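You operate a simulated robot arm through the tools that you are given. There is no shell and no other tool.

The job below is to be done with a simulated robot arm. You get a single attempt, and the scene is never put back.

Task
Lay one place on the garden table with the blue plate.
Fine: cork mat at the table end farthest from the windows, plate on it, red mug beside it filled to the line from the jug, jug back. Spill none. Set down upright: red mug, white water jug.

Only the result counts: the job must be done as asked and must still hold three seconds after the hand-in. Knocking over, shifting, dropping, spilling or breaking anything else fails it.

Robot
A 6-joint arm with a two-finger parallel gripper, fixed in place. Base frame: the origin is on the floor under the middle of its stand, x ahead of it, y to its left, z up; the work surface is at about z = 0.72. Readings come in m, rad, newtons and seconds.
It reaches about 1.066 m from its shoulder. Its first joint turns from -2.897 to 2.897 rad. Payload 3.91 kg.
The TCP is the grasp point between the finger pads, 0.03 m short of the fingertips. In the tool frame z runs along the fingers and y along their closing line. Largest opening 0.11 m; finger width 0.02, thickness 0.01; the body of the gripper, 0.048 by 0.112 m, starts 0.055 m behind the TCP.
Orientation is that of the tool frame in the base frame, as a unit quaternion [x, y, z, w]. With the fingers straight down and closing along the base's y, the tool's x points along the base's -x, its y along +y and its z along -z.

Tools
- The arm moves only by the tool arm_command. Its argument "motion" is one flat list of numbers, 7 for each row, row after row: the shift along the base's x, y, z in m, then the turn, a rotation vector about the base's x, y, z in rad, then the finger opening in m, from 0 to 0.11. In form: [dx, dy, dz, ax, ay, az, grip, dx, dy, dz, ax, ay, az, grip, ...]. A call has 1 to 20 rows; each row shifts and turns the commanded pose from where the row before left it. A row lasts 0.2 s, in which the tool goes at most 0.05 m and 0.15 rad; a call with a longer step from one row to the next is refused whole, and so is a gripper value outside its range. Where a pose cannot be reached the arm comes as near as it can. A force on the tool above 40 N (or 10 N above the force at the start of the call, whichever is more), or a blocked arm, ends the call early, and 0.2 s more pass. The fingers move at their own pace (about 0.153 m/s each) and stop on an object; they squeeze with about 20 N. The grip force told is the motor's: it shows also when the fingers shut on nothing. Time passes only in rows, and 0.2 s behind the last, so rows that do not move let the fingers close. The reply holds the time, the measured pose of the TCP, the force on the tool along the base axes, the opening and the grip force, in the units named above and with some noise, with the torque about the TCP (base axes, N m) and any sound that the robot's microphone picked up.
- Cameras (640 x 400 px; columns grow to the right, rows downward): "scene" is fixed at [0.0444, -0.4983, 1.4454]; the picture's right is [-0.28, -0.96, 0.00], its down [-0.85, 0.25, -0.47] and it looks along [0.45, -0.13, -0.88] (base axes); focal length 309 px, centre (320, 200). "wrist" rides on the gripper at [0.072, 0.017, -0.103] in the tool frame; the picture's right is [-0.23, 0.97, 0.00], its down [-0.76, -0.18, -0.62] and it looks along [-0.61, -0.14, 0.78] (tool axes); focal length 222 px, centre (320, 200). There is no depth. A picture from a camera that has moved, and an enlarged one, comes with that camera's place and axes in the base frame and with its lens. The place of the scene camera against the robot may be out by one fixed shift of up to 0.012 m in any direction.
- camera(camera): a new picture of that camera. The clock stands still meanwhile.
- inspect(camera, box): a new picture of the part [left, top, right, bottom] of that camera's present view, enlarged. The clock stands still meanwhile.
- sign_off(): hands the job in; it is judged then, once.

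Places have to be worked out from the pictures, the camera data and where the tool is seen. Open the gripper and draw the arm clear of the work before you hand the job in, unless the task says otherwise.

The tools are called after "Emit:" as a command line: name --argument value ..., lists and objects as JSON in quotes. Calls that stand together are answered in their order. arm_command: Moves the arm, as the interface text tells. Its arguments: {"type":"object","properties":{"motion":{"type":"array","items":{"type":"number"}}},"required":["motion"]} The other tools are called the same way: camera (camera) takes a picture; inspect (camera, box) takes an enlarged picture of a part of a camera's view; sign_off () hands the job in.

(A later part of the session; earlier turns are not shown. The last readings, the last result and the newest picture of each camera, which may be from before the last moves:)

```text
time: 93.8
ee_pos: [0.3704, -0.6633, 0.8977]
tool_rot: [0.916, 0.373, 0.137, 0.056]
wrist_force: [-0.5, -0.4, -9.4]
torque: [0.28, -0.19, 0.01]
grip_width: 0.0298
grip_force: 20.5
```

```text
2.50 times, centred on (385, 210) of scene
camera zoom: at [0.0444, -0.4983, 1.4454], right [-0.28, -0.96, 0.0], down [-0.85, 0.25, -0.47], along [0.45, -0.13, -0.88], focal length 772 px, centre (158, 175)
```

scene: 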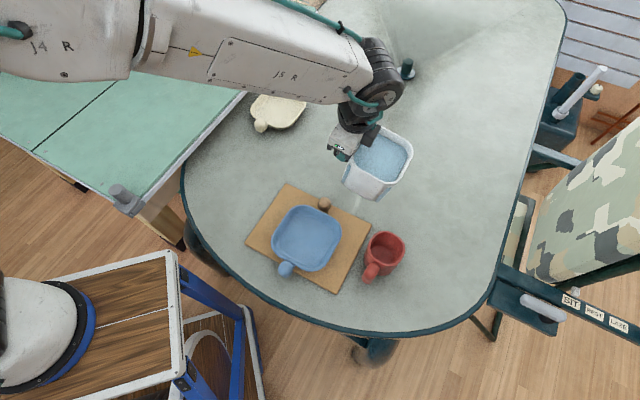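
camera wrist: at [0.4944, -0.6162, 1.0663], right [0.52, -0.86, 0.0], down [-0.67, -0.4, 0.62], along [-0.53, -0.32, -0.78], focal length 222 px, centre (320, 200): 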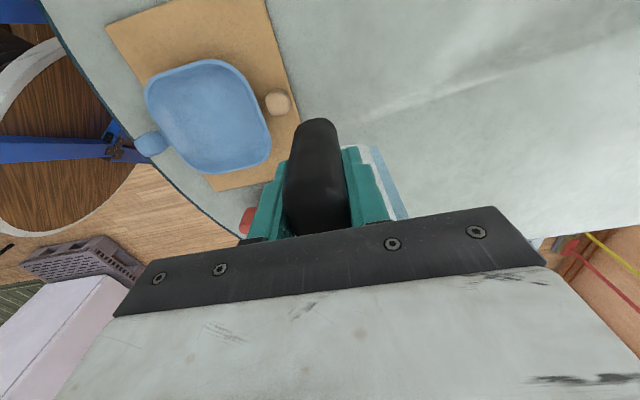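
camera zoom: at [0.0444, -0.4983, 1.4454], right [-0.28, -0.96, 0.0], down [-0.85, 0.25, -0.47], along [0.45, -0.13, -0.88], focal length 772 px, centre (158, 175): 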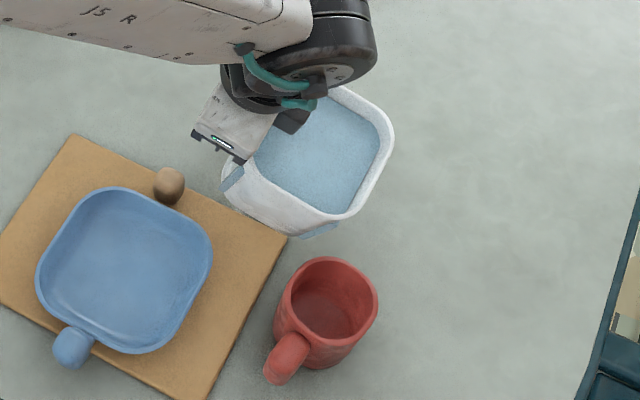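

17° and no flow yet. I continue in small tilt steps, checking each.

Emit:
arm_command --motion '[0, 0, 0.002, 0, -0.03, 0, 0.0, 0, 0, 0, 0, 0, 0, 0.0]'

Emit:
inspect --camera "scene" --box '[340, 150, 430, 280]'

Emit:
arm_command --motion '[0, 0, 0.001, 0, -0.025, 0, 0.0, 0, 0, 0, 0, 0, 0, 0.0]'

Emit:
inspect --camera "scene" --box '[340, 150, 430, 280]'

```text
time: 94.4
ee_pos: [0.3709, -0.6627, 0.9012]
tool_rot: [0.914, 0.371, 0.151, 0.061]
wrist_force: [0.4, 0.8, -8.1]
torque: [0.29, -0.25, 0.01]
grip_width: 0.0299
grip_force: 19.7
```

```text
3.08 times, centred on (385, 215) of scene
camera zoom: at [0.0444, -0.4983, 1.4454], right [-0.28, -0.96, 0.0], down [-0.85, 0.25, -0.47], along [0.45, -0.13, -0.88], focal length 950 px, centre (120, 154)
```

zoom: 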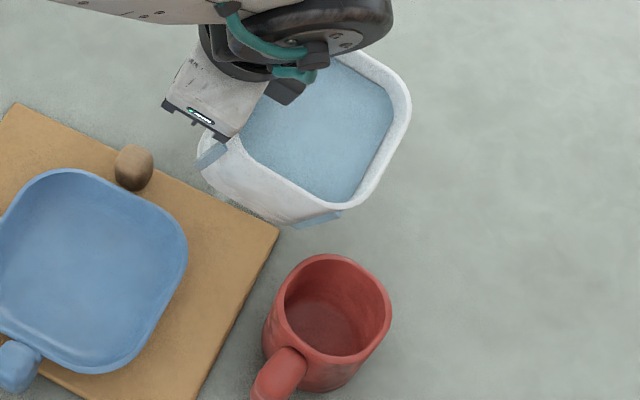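

```text
time: 95.0
ee_pos: [0.3709, -0.6619, 0.9018]
tool_rot: [0.912, 0.371, 0.162, 0.065]
wrist_force: [0.4, -0.7, -8.8]
torque: [0.27, -0.19, 0.0]
grip_width: 0.0302
grip_force: 19.4
```

```text
3.08 times, centred on (385, 215) of scene
camera zoom: at [0.0444, -0.4983, 1.4454], right [-0.28, -0.96, 0.0], down [-0.85, 0.25, -0.47], along [0.45, -0.13, -0.88], focal length 950 px, centre (120, 154)
```

zoom: 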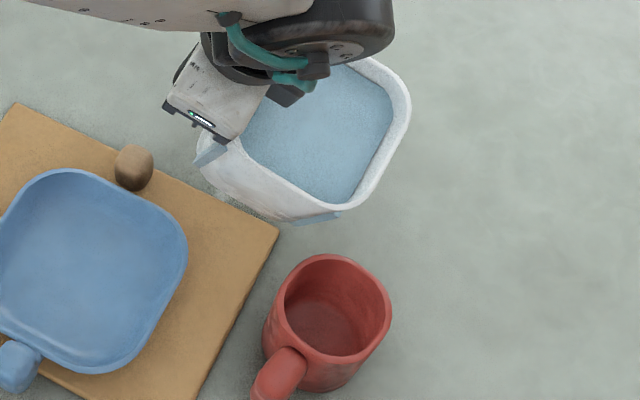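

20° and still no flow; the lip is ~3.5 cm before the mug centre. I move 8 mm closer while tilting on in small steps.

Emit:
arm_command --motion '[-0.005, 0, 0.001, 0, -0.026, 0, 0.0, -0.003, 0, 0, 0, 0, 0, 0.0, 0, 0, 0, 0, 0, 0, 0.0]'

Emit:
inspect --camera "scene" --box '[340, 150, 430, 280]'

Emit:
arm_command --motion '[0, 0, 0.001, 0, -0.026, 0, 0.0, 0, 0, 0, 0, 0, 0, 0.0]'

Emit:
inspect --camera "scene" --box '[340, 150, 430, 280]'

```text
time: 95.8
ee_pos: [0.3636, -0.6628, 0.903]
tool_rot: [0.91, 0.37, 0.174, 0.071]
wrist_force: [-0.9, -1.0, -8.7]
torque: [0.31, -0.2, 0.01]
grip_width: 0.0303
grip_force: 20.5
```

```text
3.08 times, centred on (385, 215) of scene
camera zoom: at [0.0444, -0.4983, 1.4454], right [-0.28, -0.96, 0.0], down [-0.85, 0.25, -0.47], along [0.45, -0.13, -0.88], focal length 950 px, centre (120, 154)
```

zoom: 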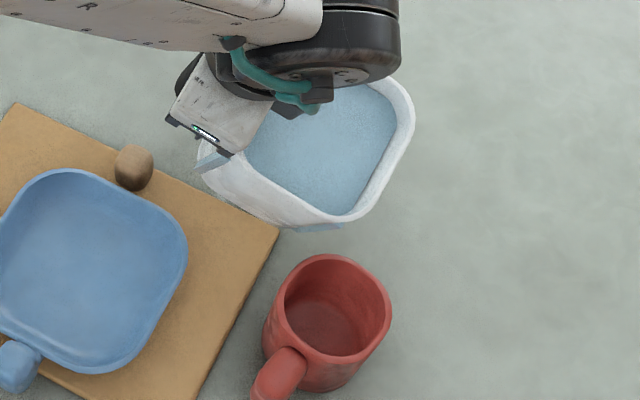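

```text
time: 96.4
ee_pos: [0.3629, -0.6619, 0.9033]
tool_rot: [0.908, 0.368, 0.185, 0.076]
wrist_force: [-0.5, 0.0, -8.5]
torque: [0.29, -0.18, -0.01]
grip_width: 0.0301
grip_force: 20.1
```

```text
3.08 times, centred on (385, 215) of scene
camera zoom: at [0.0444, -0.4983, 1.4454], right [-0.28, -0.96, 0.0], down [-0.85, 0.25, -0.47], along [0.45, -0.13, -0.88], focal length 950 px, centre (120, 154)
```

zoom: 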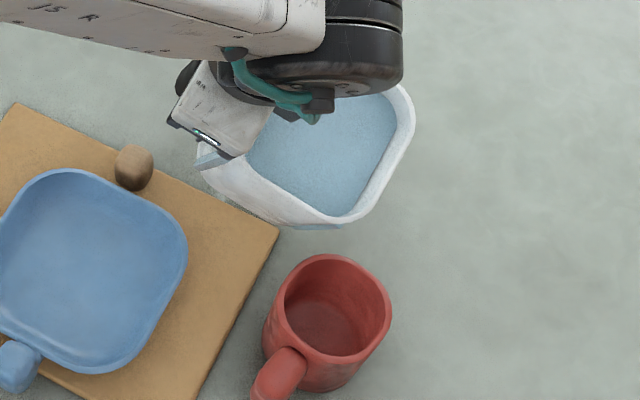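

23°, no flow yet; lip 2.7 cm before the centre, laterally aligned. Continuing.

Emit:
arm_command --motion '[0, 0, 0.001, 0, -0.026, 0, 0.0, 0, 0, 0, 0, 0, 0, 0.0]'

Emit:
inspect --camera "scene" --box '[340, 150, 430, 280]'

Emit:
arm_command --motion '[0, 0, 0.001, 0, -0.026, 0, 0.0, 0, 0, 0, 0, 0, 0, 0.0]'

Emit:
inspect --camera "scene" --box '[340, 150, 430, 280]'

```text
time: 97.0
ee_pos: [0.3625, -0.6615, 0.9054]
tool_rot: [0.905, 0.368, 0.197, 0.08]
wrist_force: [-0.3, -0.8, -8.3]
torque: [0.3, -0.16, -0.02]
grip_width: 0.0299
grip_force: 20.6
```

```text
3.08 times, centred on (385, 215) of scene
camera zoom: at [0.0444, -0.4983, 1.4454], right [-0.28, -0.96, 0.0], down [-0.85, 0.25, -0.47], along [0.45, -0.13, -0.88], focal length 950 px, centre (120, 154)
```

zoom: 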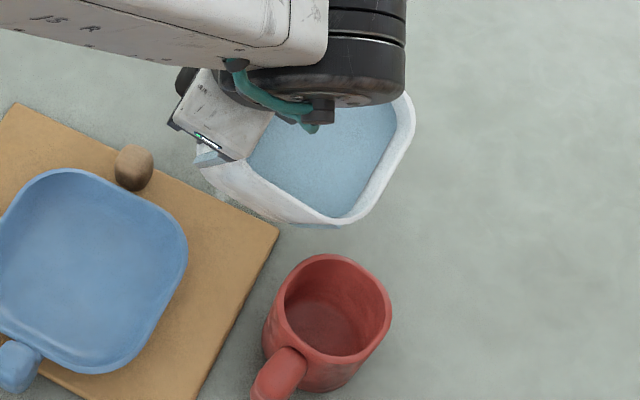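

```text
time: 97.6
ee_pos: [0.3625, -0.663, 0.9052]
tool_rot: [0.903, 0.366, 0.209, 0.085]
wrist_force: [0.6, 0.2, -8.9]
torque: [0.3, -0.15, -0.01]
grip_width: 0.0302
grip_force: 20.1
```

```text
3.08 times, centred on (385, 215) of scene
camera zoom: at [0.0444, -0.4983, 1.4454], right [-0.28, -0.96, 0.0], down [-0.85, 0.25, -0.47], along [0.45, -0.13, -0.88], focal length 950 px, centre (120, 154)
```

zoom: 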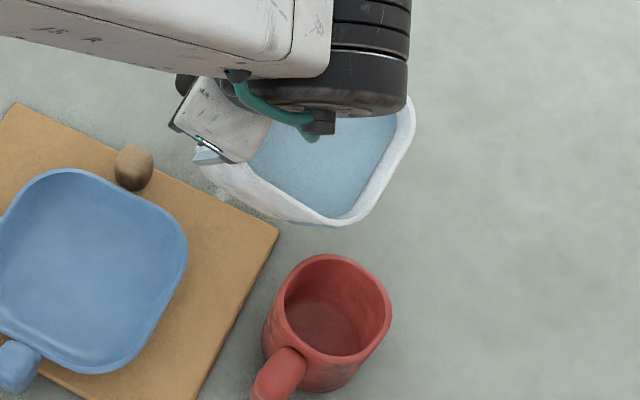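

26°. I zoom in on the lip and the water edge.

Emit:
inspect --camera "scene" --box '[360, 165, 420, 240]'

```text
5.33 times, centred on (390, 202) of scene
camera zoom: at [0.0444, -0.4983, 1.4454], right [-0.28, -0.96, 0.0], down [-0.85, 0.25, -0.47], along [0.45, -0.13, -0.88], focal length 1646 px, centre (-53, 187)
```

zoom: 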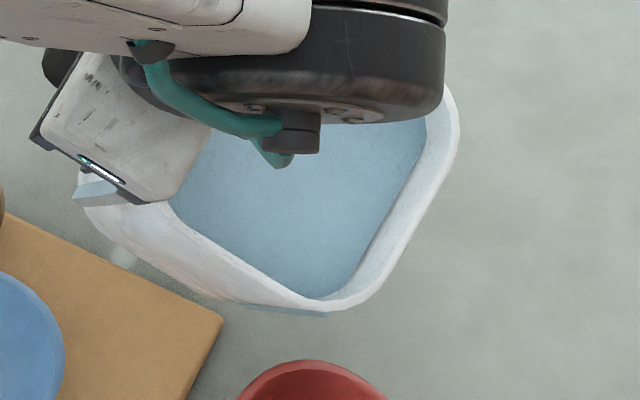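

The water now just touches the rim at the lip corner; the lip is 2.9 cm before the mug centre and laterally centred. One more small tilt step and look at the stream.

Emit:
arm_command --motion '[-0.002, 0, 0.001, 0, -0.026, 0, 0.0]'

Emit:
inspect --camera "scene" --box '[350, 165, 420, 285]'

```text
time: 98.0
ee_pos: [0.361, -0.6639, 0.9063]
tool_rot: [0.9, 0.366, 0.222, 0.089]
wrist_force: [0.3, -0.7, -8.4]
torque: [0.27, -0.14, -0.03]
grip_width: 0.03
grip_force: 20.2
```

```text
3.33 times, centred on (385, 225) of scene
camera zoom: at [0.0444, -0.4983, 1.4454], right [-0.28, -0.96, 0.0], down [-0.85, 0.25, -0.47], along [0.45, -0.13, -0.88], focal length 1029 px, centre (103, 117)
```

zoom: 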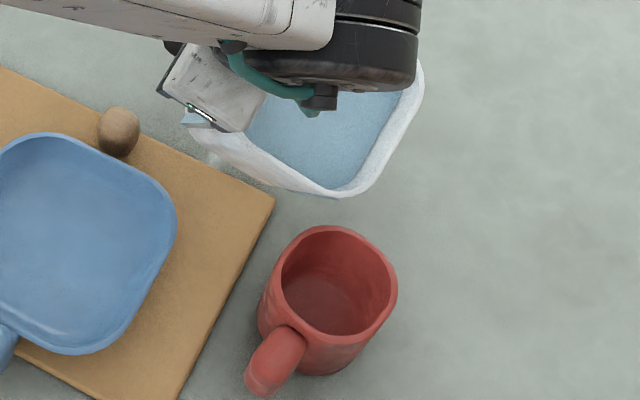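

27.7°, no stream yet. Next step.

Emit:
arm_command --motion '[-0.001, 0.001, 0.001, 0, -0.026, 0, 0.0]'

Emit:
inspect --camera "scene" --box '[350, 165, 420, 285]'

```text
time: 98.4
ee_pos: [0.3595, -0.6622, 0.9074]
tool_rot: [0.897, 0.364, 0.232, 0.094]
wrist_force: [-0.2, 0.6, -8.9]
torque: [0.28, -0.14, 0.0]
grip_width: 0.03
grip_force: 20.0
```

```text
3.33 times, centred on (385, 225) of scene
camera zoom: at [0.0444, -0.4983, 1.4454], right [-0.28, -0.96, 0.0], down [-0.85, 0.25, -0.47], along [0.45, -0.13, -0.88], focal length 1029 px, centre (103, 117)
```

zoom: 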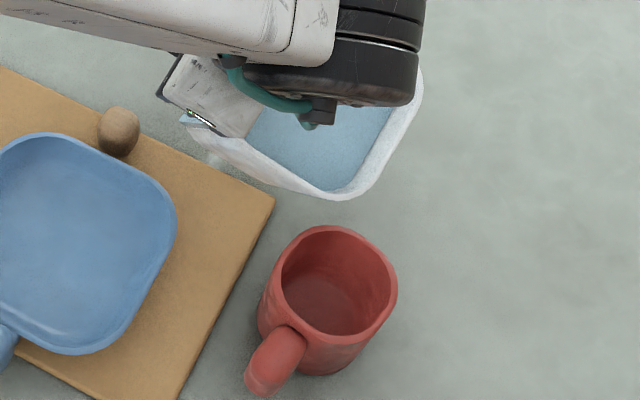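

29°, still none. Continuing step by step.

Emit:
arm_command --motion '[-0.001, 0, 0, 0, -0.026, 0, 0.0]'

Emit:
inspect --camera "scene" --box '[350, 165, 420, 285]'

Emit:
arm_command --motion '[-0.001, 0, 0, 0, -0.02, 0, 0.0]'

Emit:
inspect --camera "scene" --box '[350, 165, 420, 285]'

```text
time: 98.8
ee_pos: [0.3587, -0.663, 0.9075]
tool_rot: [0.894, 0.362, 0.245, 0.098]
wrist_force: [0.3, -0.4, -8.9]
torque: [0.26, -0.13, -0.05]
grip_width: 0.0301
grip_force: 19.9
```

```text
3.33 times, centred on (385, 225) of scene
camera zoom: at [0.0444, -0.4983, 1.4454], right [-0.28, -0.96, 0.0], down [-0.85, 0.25, -0.47], along [0.45, -0.13, -0.88], focal length 1029 px, centre (103, 117)
```

zoom: 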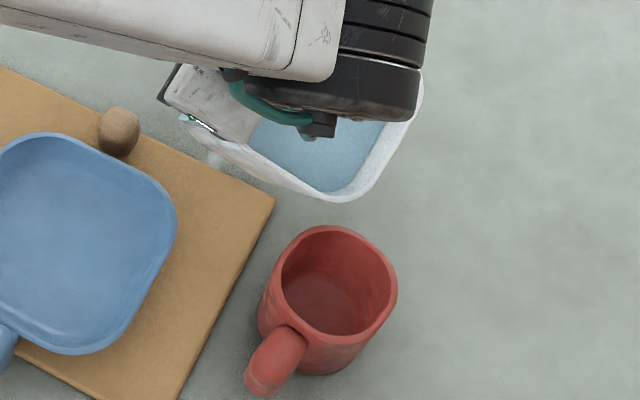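

```text
time: 99.2
ee_pos: [0.3589, -0.6615, 0.9073]
tool_rot: [0.891, 0.362, 0.253, 0.103]
wrist_force: [-0.2, 0.1, -8.4]
torque: [0.26, -0.13, 0.01]
grip_width: 0.0301
grip_force: 20.1
```

```text
3.33 times, centred on (385, 225) of scene
camera zoom: at [0.0444, -0.4983, 1.4454], right [-0.28, -0.96, 0.0], down [-0.85, 0.25, -0.47], along [0.45, -0.13, -0.88], focal length 1029 px, centre (103, 117)
```

zoom: 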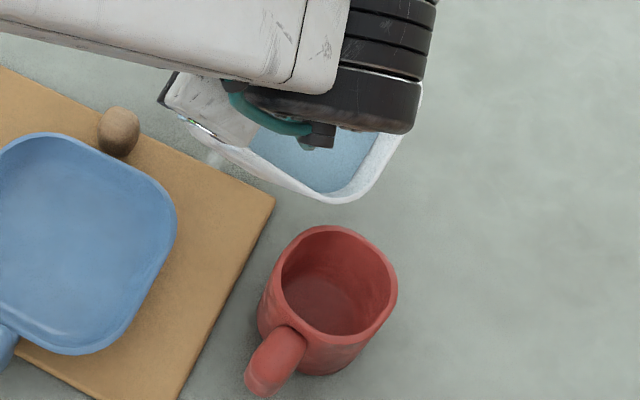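

31.7°; I zoom on the lip again to see how near the water is.

Emit:
inspect --camera "scene" --box '[365, 180, 420, 240]'

Emit:
camera --camera "wrist"

```text
6.67 times, centred on (392, 210) of scene
camera zoom: at [0.0444, -0.4983, 1.4454], right [-0.28, -0.96, 0.0], down [-0.85, 0.25, -0.47], along [0.45, -0.13, -0.88], focal length 2058 px, centre (-163, 133)
```

zoom: 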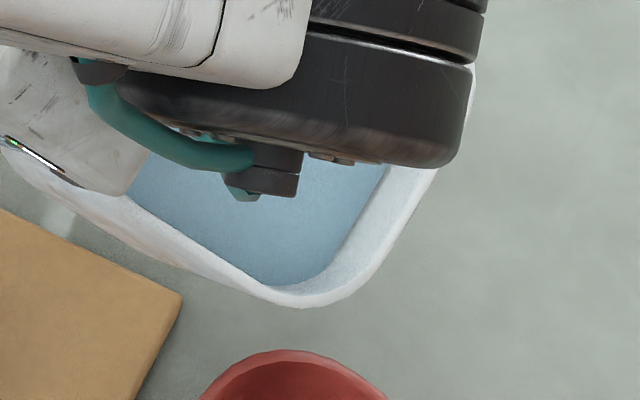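

```text
taken
camera wrist: at [0.3571, -0.623, 1.0273], right [0.44, -0.86, 0.27], down [-0.9, -0.4, 0.18], along [-0.04, -0.32, -0.95], focal length 222 px, centre (320, 200)
```

wrist: 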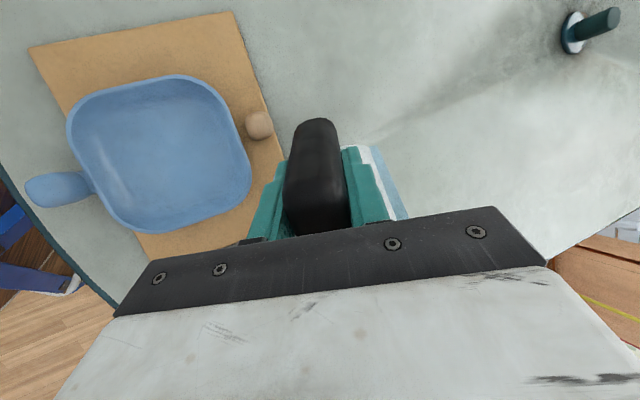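

No flow at 31.7° — the pour must begin at a larger tilt. I keep tilting in ~2° steps, holding the lip over the mug, and checking each time.

Emit:
arm_command --motion '[-0.002, 0, 0, 0, -0.03, 0, 0.0]'

Emit:
inspect --camera "scene" --box '[350, 175, 420, 285]'

Emit:
arm_command --motion '[-0.002, 0, 0, 0, -0.03, 0, 0.0]'

Emit:
inspect --camera "scene" --box '[350, 175, 420, 285]'

```text
time: 99.6
ee_pos: [0.3568, -0.6614, 0.9085]
tool_rot: [0.887, 0.361, 0.266, 0.108]
wrist_force: [0.5, 0.6, -7.7]
torque: [0.28, -0.1, 0.02]
grip_width: 0.0298
grip_force: 19.7
```

```text
3.64 times, centred on (385, 230) of scene
camera zoom: at [0.0444, -0.4983, 1.4454], right [-0.28, -0.96, 0.0], down [-0.85, 0.25, -0.47], along [0.45, -0.13, -0.88], focal length 1122 px, centre (84, 91)
```

zoom: 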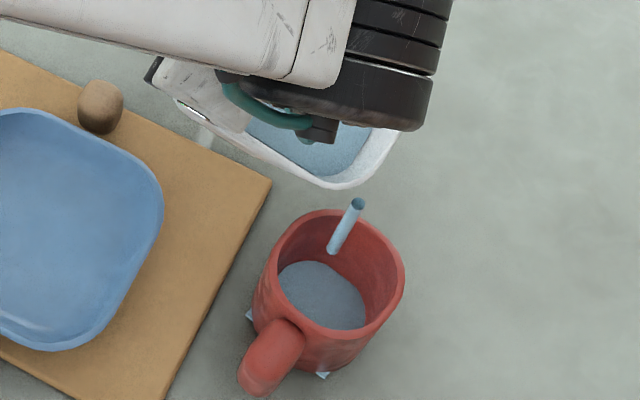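

```text
time: 100.0
ee_pos: [0.3537, -0.6619, 0.9086]
tool_rot: [0.883, 0.358, 0.28, 0.114]
wrist_force: [-0.6, -1.0, -8.6]
torque: [0.26, -0.09, 0.0]
grip_width: 0.0301
grip_force: 20.6
```

```text
3.64 times, centred on (385, 230) of scene
camera zoom: at [0.0444, -0.4983, 1.4454], right [-0.28, -0.96, 0.0], down [-0.85, 0.25, -0.47], along [0.45, -0.13, -0.88], focal length 1122 px, centre (84, 91)
```

zoom: 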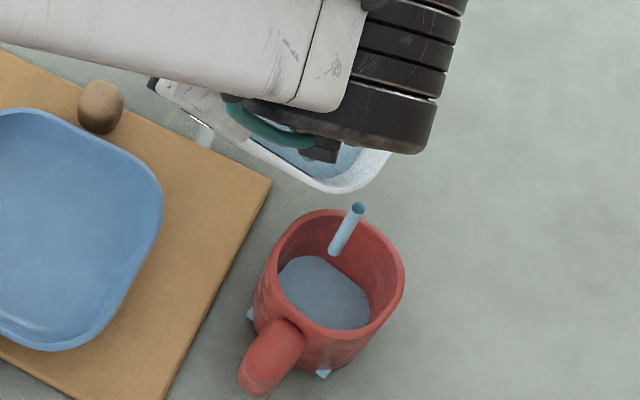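

The stream has started and falls into the mug. I hold this tilt for a single row and watch the level rise.

Emit:
arm_command --motion '[0, 0, 0, 0, 0, 0, 0.0]'

Emit:
inspect --camera "scene" --box '[350, 195, 420, 285]'

Emit:
inspect --camera "scene" --box '[366, 226, 406, 266]'

```text
time: 100.4
ee_pos: [0.355, -0.6621, 0.9078]
tool_rot: [0.883, 0.358, 0.281, 0.114]
wrist_force: [0.7, 0.3, -9.5]
torque: [0.27, -0.09, 0.03]
grip_width: 0.0299
grip_force: 20.1
```

```text
4.44 times, centred on (385, 240) of scene
camera zoom: at [0.0444, -0.4983, 1.4454], right [-0.28, -0.96, 0.0], down [-0.85, 0.25, -0.47], along [0.45, -0.13, -0.88], focal length 1372 px, centre (31, 22)
```

zoom: 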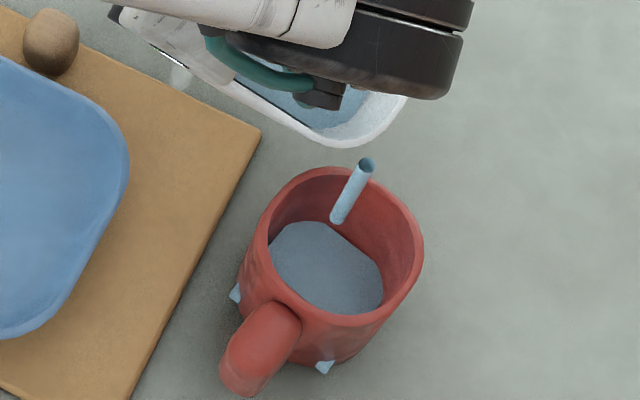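

```text
10.00 times, centred on (386, 246) of scene
camera zoom: at [0.0444, -0.4983, 1.4454], right [-0.28, -0.96, 0.0], down [-0.85, 0.25, -0.47], along [0.45, -0.13, -0.88], focal length 3086 px, centre (-340, -260)
```

zoom: 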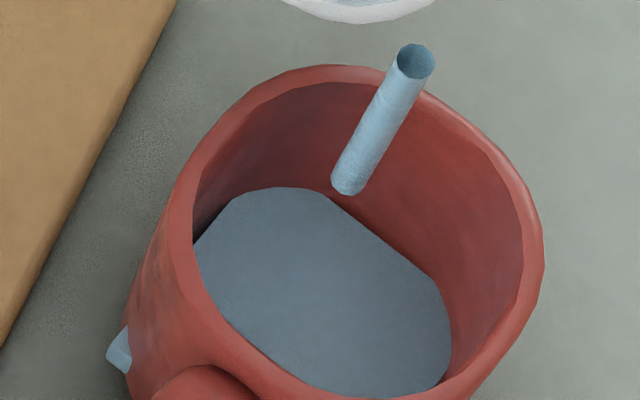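

The stream enters inside the mug but a little toward its far wall; level is only ~13 mm so far. I shift the lip slightly toward the mug centre (-8 mm x, +5 mm y) while pouring on for 0.6 s.

Emit:
arm_command --motion '[-0.004, 0.0025, 0, 0, 0, 0, 0.0, -0.004, 0.0025, 0, 0, 0, 0, 0.0]'

Emit:
inspect --camera "scene" --box '[366, 226, 406, 266]'

Emit:
inspect --camera "scene" --box '[340, 185, 430, 295]'

```text
time: 101.0
ee_pos: [0.3462, -0.6581, 0.9074]
tool_rot: [0.884, 0.358, 0.28, 0.114]
wrist_force: [0.2, -0.2, -9.0]
torque: [0.25, -0.08, -0.01]
grip_width: 0.03
grip_force: 20.5
```

```text
10.00 times, centred on (386, 246) of scene
camera zoom: at [0.0444, -0.4983, 1.4454], right [-0.28, -0.96, 0.0], down [-0.85, 0.25, -0.47], along [0.45, -0.13, -0.88], focal length 3086 px, centre (-340, -260)
```

zoom: 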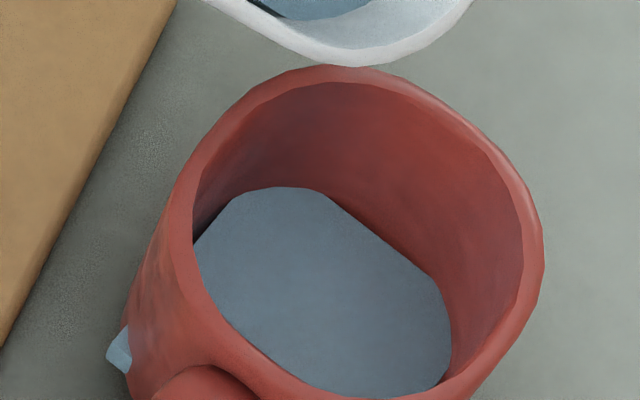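

```text
3.64 times, centred on (385, 240) of scene
camera zoom: at [0.0444, -0.4983, 1.4454], right [-0.28, -0.96, 0.0], down [-0.85, 0.25, -0.47], along [0.45, -0.13, -0.88], focal length 1122 px, centre (84, 54)
```

zoom: 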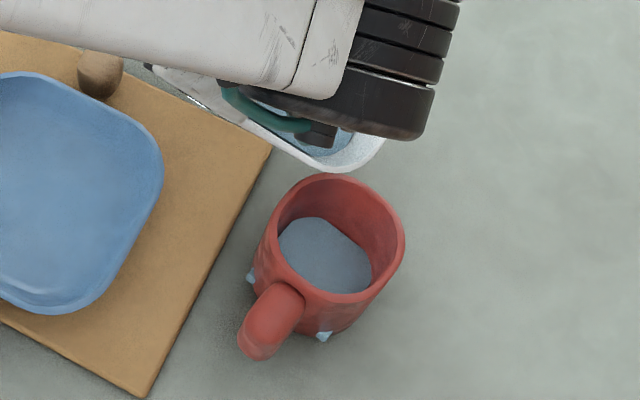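

The flow stops by itself once the jug's level reaches the lip, so each tilt step delivers a measured amount. The level is ~13 mm; I tilt another 2° and look at where the stream falls now.

Emit:
arm_command --motion '[-0.0014, 0, 0.003, 0, -0.035, 0, 0.0]'

Emit:
inspect --camera "scene" --box '[366, 226, 406, 266]'

Emit:
arm_command --motion '[0, 0, 0, 0, 0, 0, 0.0, 0, 0, 0, 0, 0, 0, 0.0]'

Emit:
inspect --camera "scene" --box '[366, 226, 406, 266]'

```text
time: 101.4
ee_pos: [0.3449, -0.6576, 0.9111]
tool_rot: [0.878, 0.356, 0.296, 0.121]
wrist_force: [0.1, 0.2, -8.8]
torque: [0.28, -0.08, 0.01]
grip_width: 0.0299
grip_force: 20.0
```

```text
10.00 times, centred on (386, 246) of scene
camera zoom: at [0.0444, -0.4983, 1.4454], right [-0.28, -0.96, 0.0], down [-0.85, 0.25, -0.47], along [0.45, -0.13, -0.88], focal length 3086 px, centre (-340, -260)
```

zoom: 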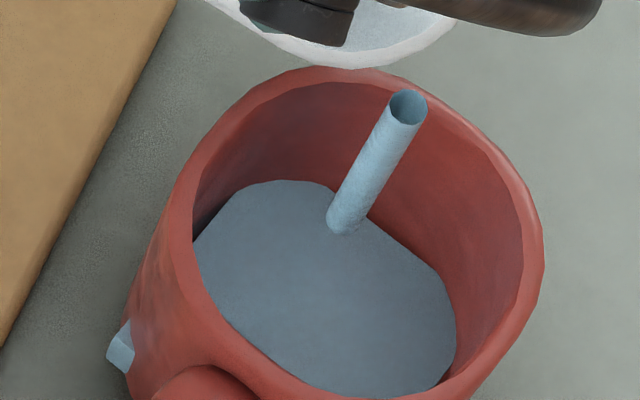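

```text
time: 102.0
ee_pos: [0.345, -0.6579, 0.911]
tool_rot: [0.878, 0.357, 0.295, 0.121]
wrist_force: [-0.1, -0.2, -7.9]
torque: [0.27, -0.11, 0.0]
grip_width: 0.0301
grip_force: 20.1
```

```text
10.00 times, centred on (386, 246) of scene
camera zoom: at [0.0444, -0.4983, 1.4454], right [-0.28, -0.96, 0.0], down [-0.85, 0.25, -0.47], along [0.45, -0.13, -0.88], focal length 3086 px, centre (-340, -260)
```

zoom: 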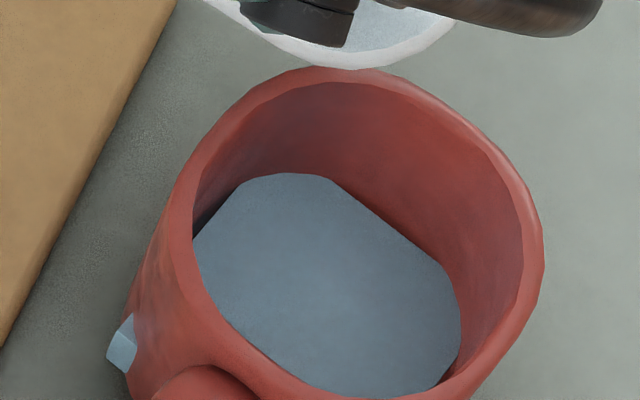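

The stream is now well inside, and the level rose ~9 mm. Another 2° step, then let it settle.

Emit:
arm_command --motion '[-0.0015, 0, 0.003, 0, -0.035, 0, 0.0, 0, 0, 0, 0, 0, 0, 0.0, 0, 0, 0, 0, 0, 0, 0.0]'

Emit:
inspect --camera "scene" --box '[366, 226, 406, 266]'

Emit:
arm_command --motion '[-0.0015, 0, 0.003, 0, -0.035, 0, 0.0, 0, 0, 0, 0, 0, 0, 0.0, 0, 0, 0, 0, 0, 0, 0.0]'

Emit:
inspect --camera "scene" --box '[366, 226, 406, 266]'

```text
time: 102.8
ee_pos: [0.3425, -0.6572, 0.9152]
tool_rot: [0.873, 0.354, 0.31, 0.127]
wrist_force: [-0.6, -1.1, -9.5]
torque: [0.29, -0.11, -0.02]
grip_width: 0.0301
grip_force: 19.6
```

```text
10.00 times, centred on (386, 246) of scene
camera zoom: at [0.0444, -0.4983, 1.4454], right [-0.28, -0.96, 0.0], down [-0.85, 0.25, -0.47], along [0.45, -0.13, -0.88], focal length 3086 px, centre (-340, -260)
```

zoom: 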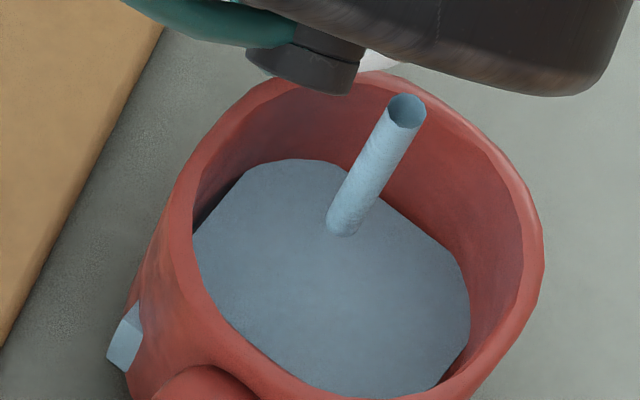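

```text
time: 103.6
ee_pos: [0.3416, -0.6562, 0.9165]
tool_rot: [0.867, 0.353, 0.326, 0.131]
wrist_force: [0.5, 0.1, -8.6]
torque: [0.28, -0.06, -0.01]
grip_width: 0.0301
grip_force: 19.7
```

```text
10.00 times, centred on (386, 246) of scene
camera zoom: at [0.0444, -0.4983, 1.4454], right [-0.28, -0.96, 0.0], down [-0.85, 0.25, -0.47], along [0.45, -0.13, -0.88], focal length 3086 px, centre (-340, -260)
```

zoom: 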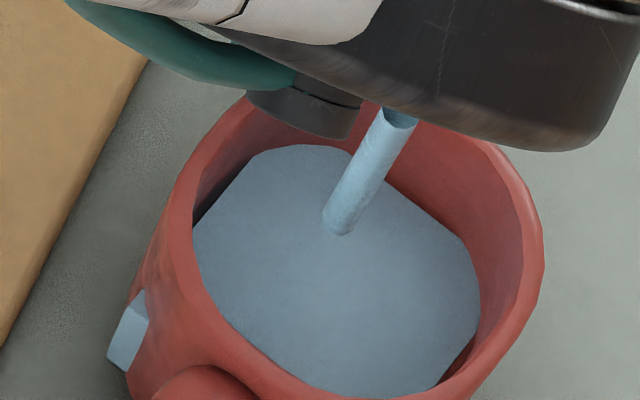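

Level is now roughly 45 mm (≈60 %), and still flowing at this tilt. I hold without tilting further and let it settle.

Emit:
arm_command --motion '[0, 0, 0, 0, 0, 0, 0.0]'

Emit:
inspect --camera "scene" --box '[366, 226, 406, 266]'

Emit:
arm_command --motion '[0, 0, 0, 0, 0, 0, 0.0]'

Emit:
inspect --camera "scene" --box '[366, 226, 406, 266]'

```text
time: 104.0
ee_pos: [0.341, -0.6576, 0.9165]
tool_rot: [0.867, 0.352, 0.325, 0.133]
wrist_force: [0.2, -0.5, -8.4]
torque: [0.27, -0.05, -0.05]
grip_width: 0.0301
grip_force: 19.8
```

```text
10.00 times, centred on (386, 246) of scene
camera zoom: at [0.0444, -0.4983, 1.4454], right [-0.28, -0.96, 0.0], down [-0.85, 0.25, -0.47], along [0.45, -0.13, -0.88], focal length 3086 px, centre (-340, -260)
```

zoom: 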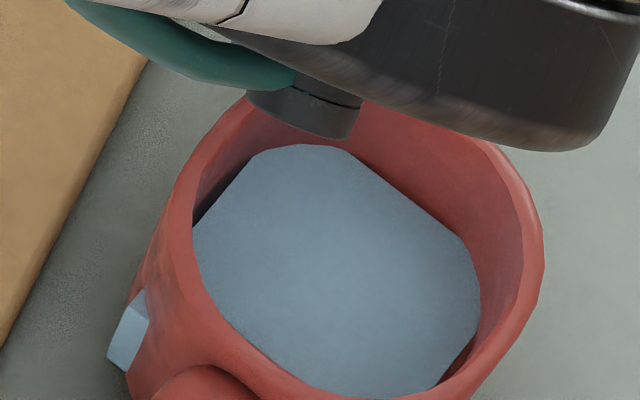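

```text
time: 104.4
ee_pos: [0.3414, -0.6578, 0.9173]
tool_rot: [0.867, 0.353, 0.326, 0.132]
wrist_force: [0.2, -0.1, -8.7]
torque: [0.26, -0.08, 0.01]
grip_width: 0.0299
grip_force: 19.8
```

```text
10.00 times, centred on (386, 246) of scene
camera zoom: at [0.0444, -0.4983, 1.4454], right [-0.28, -0.96, 0.0], down [-0.85, 0.25, -0.47], along [0.45, -0.13, -0.88], focal length 3086 px, centre (-340, -260)
```

zoom: 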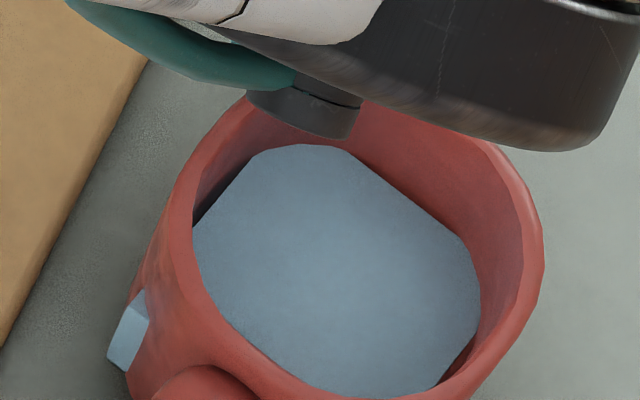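

Flow has stopped; level around 57–62 % of the depth. I zoom closely to measure the level better before the next step.

Emit:
inspect --camera "scene" --box '[368, 244, 388, 266]'

Emit:
inspect --camera "scene" --box '[360, 226, 410, 286]'

```text
16.00 times, centred on (378, 255) of scene
camera zoom: at [0.0444, -0.4983, 1.4454], right [-0.28, -0.96, 0.0], down [-0.85, 0.25, -0.47], along [0.45, -0.13, -0.88], focal length 4938 px, centre (-608, -680)
```

zoom: 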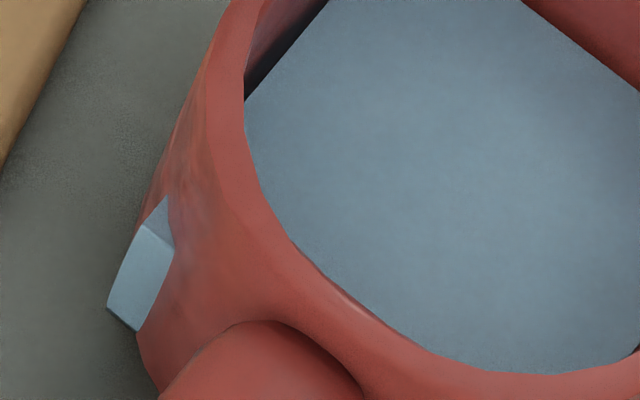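

```text
6.67 times, centred on (385, 256) of scene
camera zoom: at [0.0444, -0.4983, 1.4454], right [-0.28, -0.96, 0.0], down [-0.85, 0.25, -0.47], along [0.45, -0.13, -0.88], focal length 2058 px, centre (-113, -173)
```

zoom: 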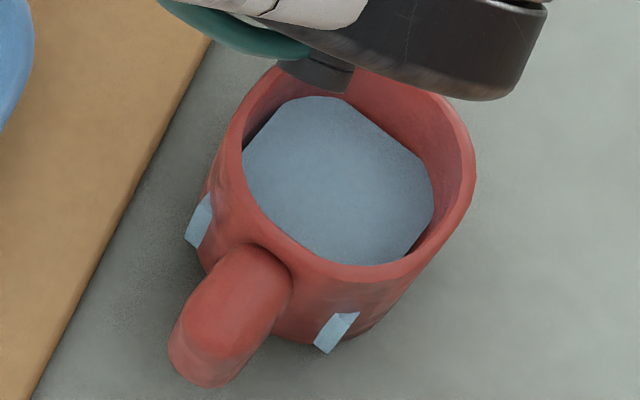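

From the water prism's visible edge the depth is about 39 mm (~53 % of ~73 mm). I go on with two 1.5° steps, letting each settle and re-measuring.

Emit:
arm_command --motion '[-0.0013, 0, 0.0025, 0, -0.026, 0, 0.0, 0, 0, 0, 0, 0, 0, 0.0, 0, 0, 0, 0, 0, 0, 0.0, 0, 0, 0, 0, 0, 0, 0.0]'

Emit:
inspect --camera "scene" --box '[360, 226, 410, 286]'

Emit:
inspect --camera "scene" --box '[368, 244, 388, 266]'

```text
time: 105.4
ee_pos: [0.3396, -0.6578, 0.9199]
tool_rot: [0.863, 0.352, 0.336, 0.137]
wrist_force: [0.2, 0.0, -8.4]
torque: [0.27, -0.05, -0.04]
grip_width: 0.03
grip_force: 20.3
```

```text
6.67 times, centred on (385, 256) of scene
camera zoom: at [0.0444, -0.4983, 1.4454], right [-0.28, -0.96, 0.0], down [-0.85, 0.25, -0.47], along [0.45, -0.13, -0.88], focal length 2058 px, centre (-113, -173)
```

zoom: 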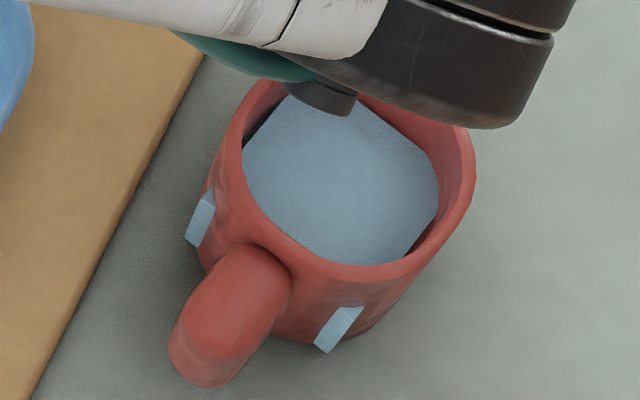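

```text
16.00 times, centred on (378, 255) of scene
camera zoom: at [0.0444, -0.4983, 1.4454], right [-0.28, -0.96, 0.0], down [-0.85, 0.25, -0.47], along [0.45, -0.13, -0.88], focal length 4938 px, centre (-608, -680)
```

zoom: 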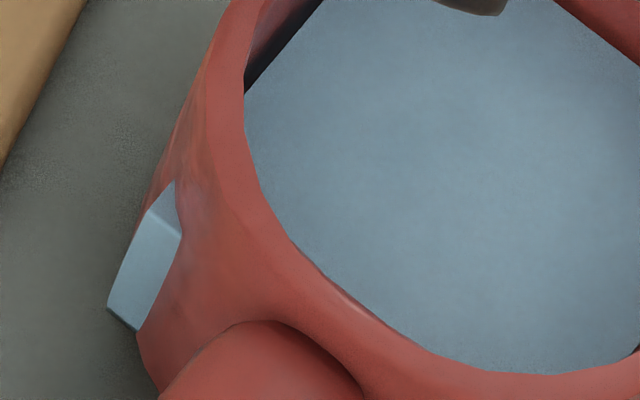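

Depth now ≈44 mm (~61 %). Two more small steps (1.5° each) should bring it to about 75 %.

Emit:
arm_command --motion '[-0.0013, 0, 0.0025, 0, -0.026, 0, 0.0, 0, 0, 0, 0, 0, 0, 0.0, 0, 0, 0, 0, 0, 0, 0.0, 0, 0, 0, 0, 0, 0, 0.0]'

Emit:
inspect --camera "scene" --box '[360, 226, 410, 286]'

Emit:
inspect --camera "scene" --box '[368, 244, 388, 266]'

```text
time: 106.4
ee_pos: [0.337, -0.6569, 0.9232]
tool_rot: [0.859, 0.349, 0.348, 0.142]
wrist_force: [-0.1, 0.6, -9.5]
torque: [0.27, 0.0, -0.02]
grip_width: 0.03
grip_force: 19.7
```

```text
6.67 times, centred on (385, 256) of scene
camera zoom: at [0.0444, -0.4983, 1.4454], right [-0.28, -0.96, 0.0], down [-0.85, 0.25, -0.47], along [0.45, -0.13, -0.88], focal length 2058 px, centre (-113, -173)
```

zoom: 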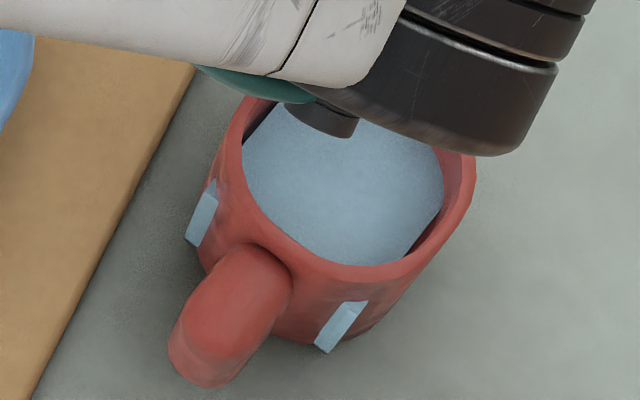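

```text
16.00 times, centred on (378, 255) of scene
camera zoom: at [0.0444, -0.4983, 1.4454], right [-0.28, -0.96, 0.0], down [-0.85, 0.25, -0.47], along [0.45, -0.13, -0.88], focal length 4938 px, centre (-608, -680)
```

zoom: 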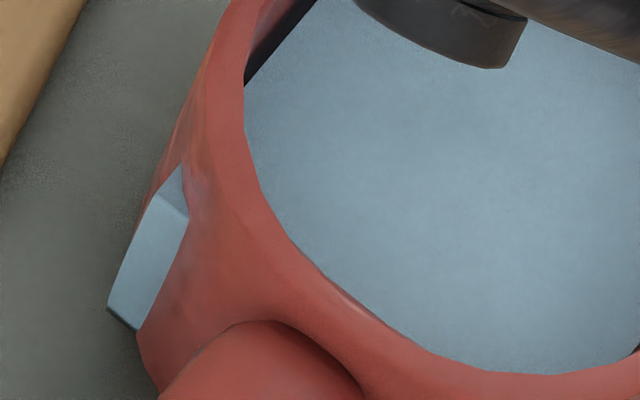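

Depth ≈51–53 mm (~71 %). One last small tilt of 0.8°.

Emit:
arm_command --motion '[-0.0007, 0, 0.0014, 0, -0.014, 0, 0.0, 0, 0, 0, 0, 0, 0, 0.0, 0, 0, 0, 0, 0, 0, 0.0, 0, 0, 0, 0, 0, 0, 0.0]'

Emit:
inspect --camera "scene" --box '[360, 226, 410, 286]'

Emit:
inspect --camera "scene" --box '[368, 244, 388, 266]'

```text
time: 107.4
ee_pos: [0.3386, -0.6567, 0.9235]
tool_rot: [0.856, 0.347, 0.354, 0.144]
wrist_force: [0.6, 0.1, -9.4]
torque: [0.29, 0.02, 0.02]
grip_width: 0.0299
grip_force: 20.0
```

```text
6.67 times, centred on (385, 256) of scene
camera zoom: at [0.0444, -0.4983, 1.4454], right [-0.28, -0.96, 0.0], down [-0.85, 0.25, -0.47], along [0.45, -0.13, -0.88], focal length 2058 px, centre (-113, -173)
```

zoom: 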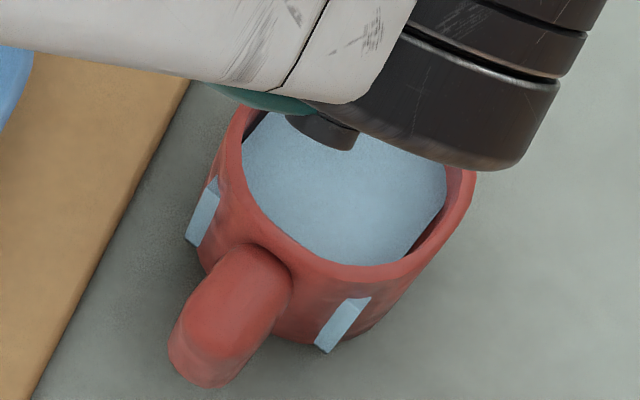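

```text
16.00 times, centred on (378, 255) of scene
camera zoom: at [0.0444, -0.4983, 1.4454], right [-0.28, -0.96, 0.0], down [-0.85, 0.25, -0.47], along [0.45, -0.13, -0.88], focal length 4938 px, centre (-608, -680)
```

zoom: 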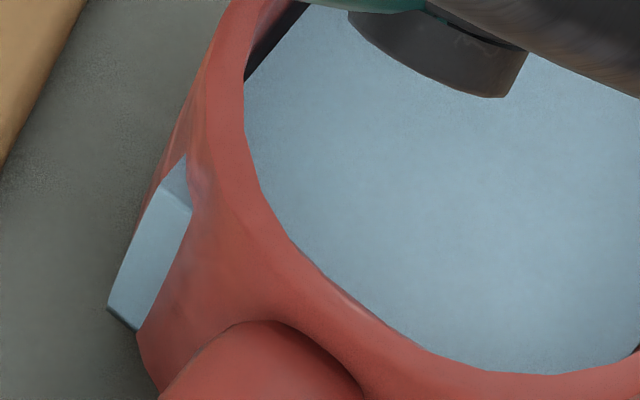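

Depth ≈55 mm, about 75 % — good. I right the jug gently while backing up and away from the mug.

Emit:
arm_command --motion '[0.004, 0, 0.008, 0, 0.06, 0, 0.0, 0.01, 0, 0.012, 0, 0.1, 0, 0.0, 0.01, 0, 0.012, 0, 0.1, 0, 0.0, 0.01, 0, 0.01, 0, 0.1, 0, 0.0, 0.01, 0, 0.008, 0, 0.1, 0, 0.0, 0.01, 0, 0.005, 0, 0.1, 0, 0.0, 0.01, 0, 0, 0, 0.1, 0, 0.0, 0.006, 0, 0, 0, 0.1, 0, 0.0, 0, 0, 0, 0, 0.024, 0, 0.0, 0, 0, 0, 0, 0, 0, 0.0]'

Emit:
camera --camera "scene"

Emit:
inspect --camera "scene" --box '[360, 226, 410, 286]'

```text
time: 109.6
ee_pos: [0.4082, -0.6571, 0.9791]
tool_rot: [0.927, 0.376, -0.001, 0.0]
wrist_force: [-0.2, -0.9, -8.8]
torque: [0.24, -0.31, 0.0]
grip_width: 0.03
grip_force: 19.6
```

```text
taken
```

scene: 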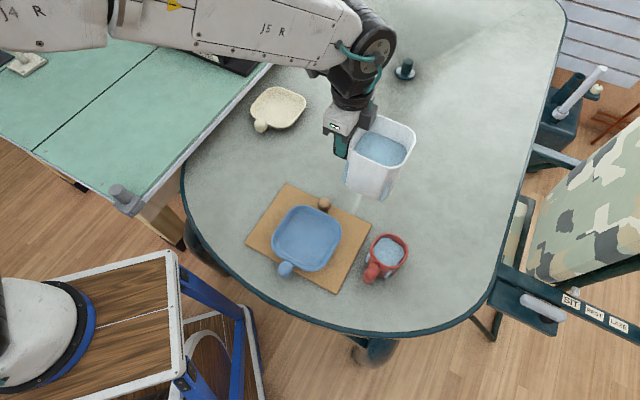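

```text
6.67 times, centred on (385, 256) of scene
camera zoom: at [0.0444, -0.4983, 1.4454], right [-0.28, -0.96, 0.0], down [-0.85, 0.25, -0.47], along [0.45, -0.13, -0.88], focal length 2058 px, centre (-113, -173)
```

zoom: 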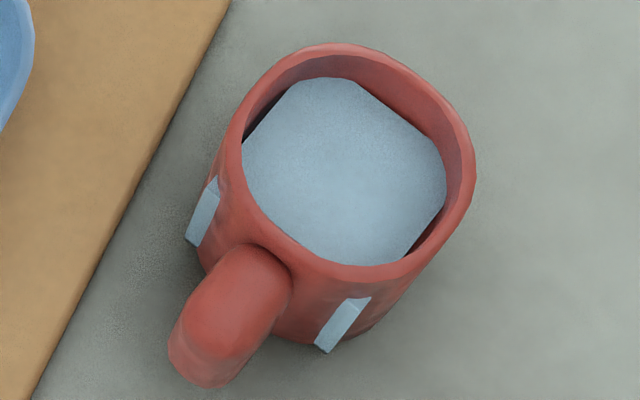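

The mug is filled to about three quarters with no water outside. Now I carry the upright jug back to its original place, turning it back to its original heading.

Emit:
arm_command --motion '[0.008, 0.009, 0, 0, 0, 0.05, 0.0, 0.0153, 0.0178, 0, 0, 0, 0.106, 0.0, 0.0153, 0.0178, 0, 0, 0, 0.106, 0.0, 0.0153, 0.0178, 0, 0, 0, 0.106, 0.0, 0.0153, 0.0178, 0, 0, 0, 0.106, 0.0, 0.0153, 0.0178, 0, 0, 0, 0.106, 0.0, 0.0103, 0.02, 0, 0, 0, 0.106, 0.0, 0.0034, 0.0246, 0, 0, 0, 0.106, 0.0, 0.0031, 0.0246, 0, 0, 0, 0.106, 0.0, 0.0031, 0.0246, 0, 0, 0, 0.106, 0.0, 0.0031, 0.0246, 0, 0, 0, 0.106, 0.0, 0.0031, 0.0246, -0.005, 0, 0, 0.106, 0.0, 0.0031, 0.0246, -0.01, 0, 0, 0.106, 0.0, 0.0031, 0.0246, -0.015, 0, 0, 0.106, 0.0, 0.0026, 0.0246, -0.015, 0, 0, 0.106, 0.0, 0, 0.0135, -0.01, 0, 0, 0.056, 0.0, 0, 0, 0, 0, 0, 0, 0.0]'

Emit:
camera --camera "scene"

Emit:
camera --camera "wrist"

```text
time: 113.2
ee_pos: [0.5287, -0.3275, 0.9226]
tool_rot: [0.38, 0.925, 0.0, 0.0]
wrist_force: [-0.4, 0.5, -9.4]
torque: [0.28, 0.27, -0.03]
grip_width: 0.03
grip_force: 19.9
```

```text
taken
```

scene: 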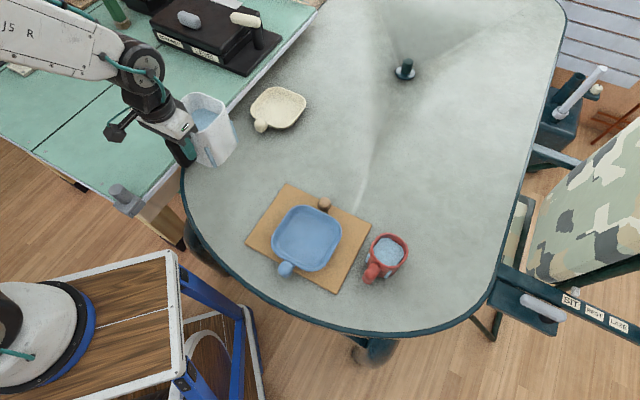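

```text
taken
camera wrist: at [0.4883, -0.2649, 1.024], right [0.85, 0.53, 0.0], down [0.42, -0.66, 0.62], along [0.33, -0.53, -0.78], focal length 222 px, centre (320, 200)
```

wrist: 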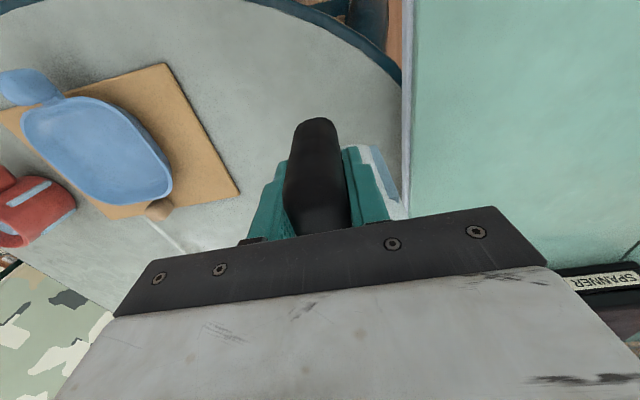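

Above the original spot (within ~1 mm). I lower the jug: first to about 1 cm above the table, then in small steps until contact.

Emit:
arm_command --motion '[-0.001, -0.001, -0.02, 0, 0, 0, 0.0, 0, 0, -0.025, 0, 0, 0, 0.0, 0, 0, -0.025, 0, 0, 0, 0.0, 0, 0, -0.02, 0, 0, 0, 0.0, 0, 0, -0.014, 0, 0, 0, 0.0, 0, 0, 0, 0, 0, 0, 0.0]'

Emit:
arm_command --motion '[0, 0, -0.004, 0, 0, 0, 0.0, 0, 0, -0.003, 0, 0, 0, 0.0, 0, 0, 0, 0, 0, 0, 0.0]'

Emit:
inspect --camera "scene" --box '[160, 100, 260, 210]'

```text
time: 114.6
ee_pos: [0.5271, -0.3316, 0.8196]
tool_rot: [0.381, 0.925, 0.002, 0.0]
wrist_force: [0.0, -1.2, -8.7]
torque: [0.28, 0.26, 0.01]
grip_width: 0.0301
grip_force: 19.8
```

```text
time: 115.4
ee_pos: [0.5264, -0.3306, 0.8117]
tool_rot: [0.381, 0.925, 0.001, 0.0]
wrist_force: [0.4, -0.3, -8.4]
torque: [0.33, 0.29, 0.02]
grip_width: 0.03
grip_force: 20.5
```

```text
3.64 times, centred on (210, 155) of scene
camera zoom: at [0.0444, -0.4983, 1.4454], right [-0.28, -0.96, 0.0], down [-0.85, 0.25, -0.47], along [0.45, -0.13, -0.88], focal length 1122 px, centre (720, 364)
```

zoom: 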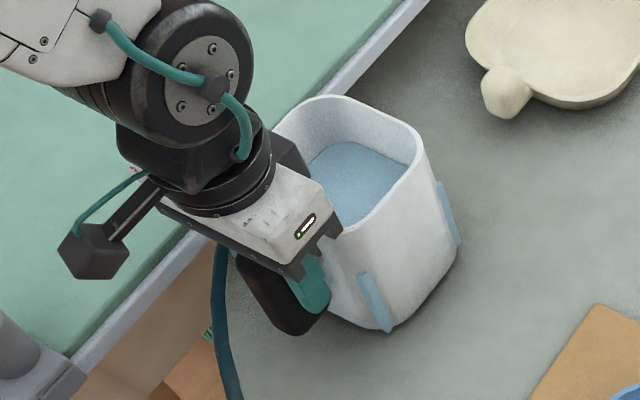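

Nearly down (5 mm to go). I continue in 2 mm steps watching the force.

Emit:
arm_command --motion '[0.0005, 0.0015, -0.0025, 0, 0, 0, 0.0, 0, 0, 0, 0, 0, 0, 0.0]'

Emit:
arm_command --motion '[0, 0, -0.002, 0, 0, 0, 0.0, 0, 0, 0, 0, 0, 0, 0.0]'

```text
time: 116.0
ee_pos: [0.5288, -0.3298, 0.81]
tool_rot: [0.381, 0.925, 0.0, 0.0]
wrist_force: [0.0, 0.6, -8.6]
torque: [0.29, 0.29, -0.02]
grip_width: 0.0298
grip_force: 20.0
```

```text
time: 116.6
ee_pos: [0.5268, -0.3286, 0.8089]
tool_rot: [0.38, 0.925, 0.0, 0.001]
wrist_force: [-1.5, 3.8, 5.4]
torque: [-1.2, -0.24, -0.06]
grip_width: 0.03
grip_force: 19.9
```

A base corner has touched (≈1–2 mm of tilt). I open the fingers gently and let the jug settle flat.

Emit:
arm_command --motion '[0, 0, 0, 0, 0, 0, 0.035, 0, 0, 0, 0, 0, 0, 0.05, 0, 0, 0, 0, 0, 0, 0.085, 0, 0, 0, 0, 0, 0, 0.085]'

Emit:
camera --camera "wrist"

Emit:
inspect --camera "scene" --box '[160, 100, 260, 210]'

```text
time: 117.6
ee_pos: [0.5266, -0.3286, 0.8082]
tool_rot: [0.381, 0.925, 0.0, 0.0]
wrist_force: [-0.4, -0.9, -0.3]
torque: [0.03, 0.03, -0.01]
grip_width: 0.0851
grip_force: 0.0
```

```text
taken
camera wrist: at [0.4862, -0.2655, 0.9097], right [0.85, 0.53, 0.0], down [0.42, -0.66, 0.62], along [0.33, -0.53, -0.78], focal length 222 px, centre (320, 200)
```

wrist: 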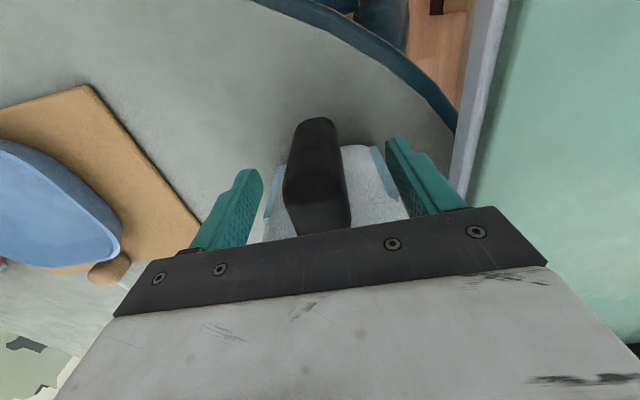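

```text
3.64 times, centred on (210, 155) of scene
camera zoom: at [0.0444, -0.4983, 1.4454], right [-0.28, -0.96, 0.0], down [-0.85, 0.25, -0.47], along [0.45, -0.13, -0.88], focal length 1122 px, centre (720, 364)
```

zoom: 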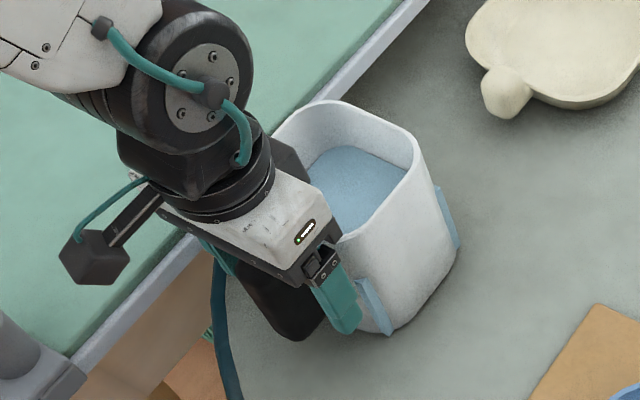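

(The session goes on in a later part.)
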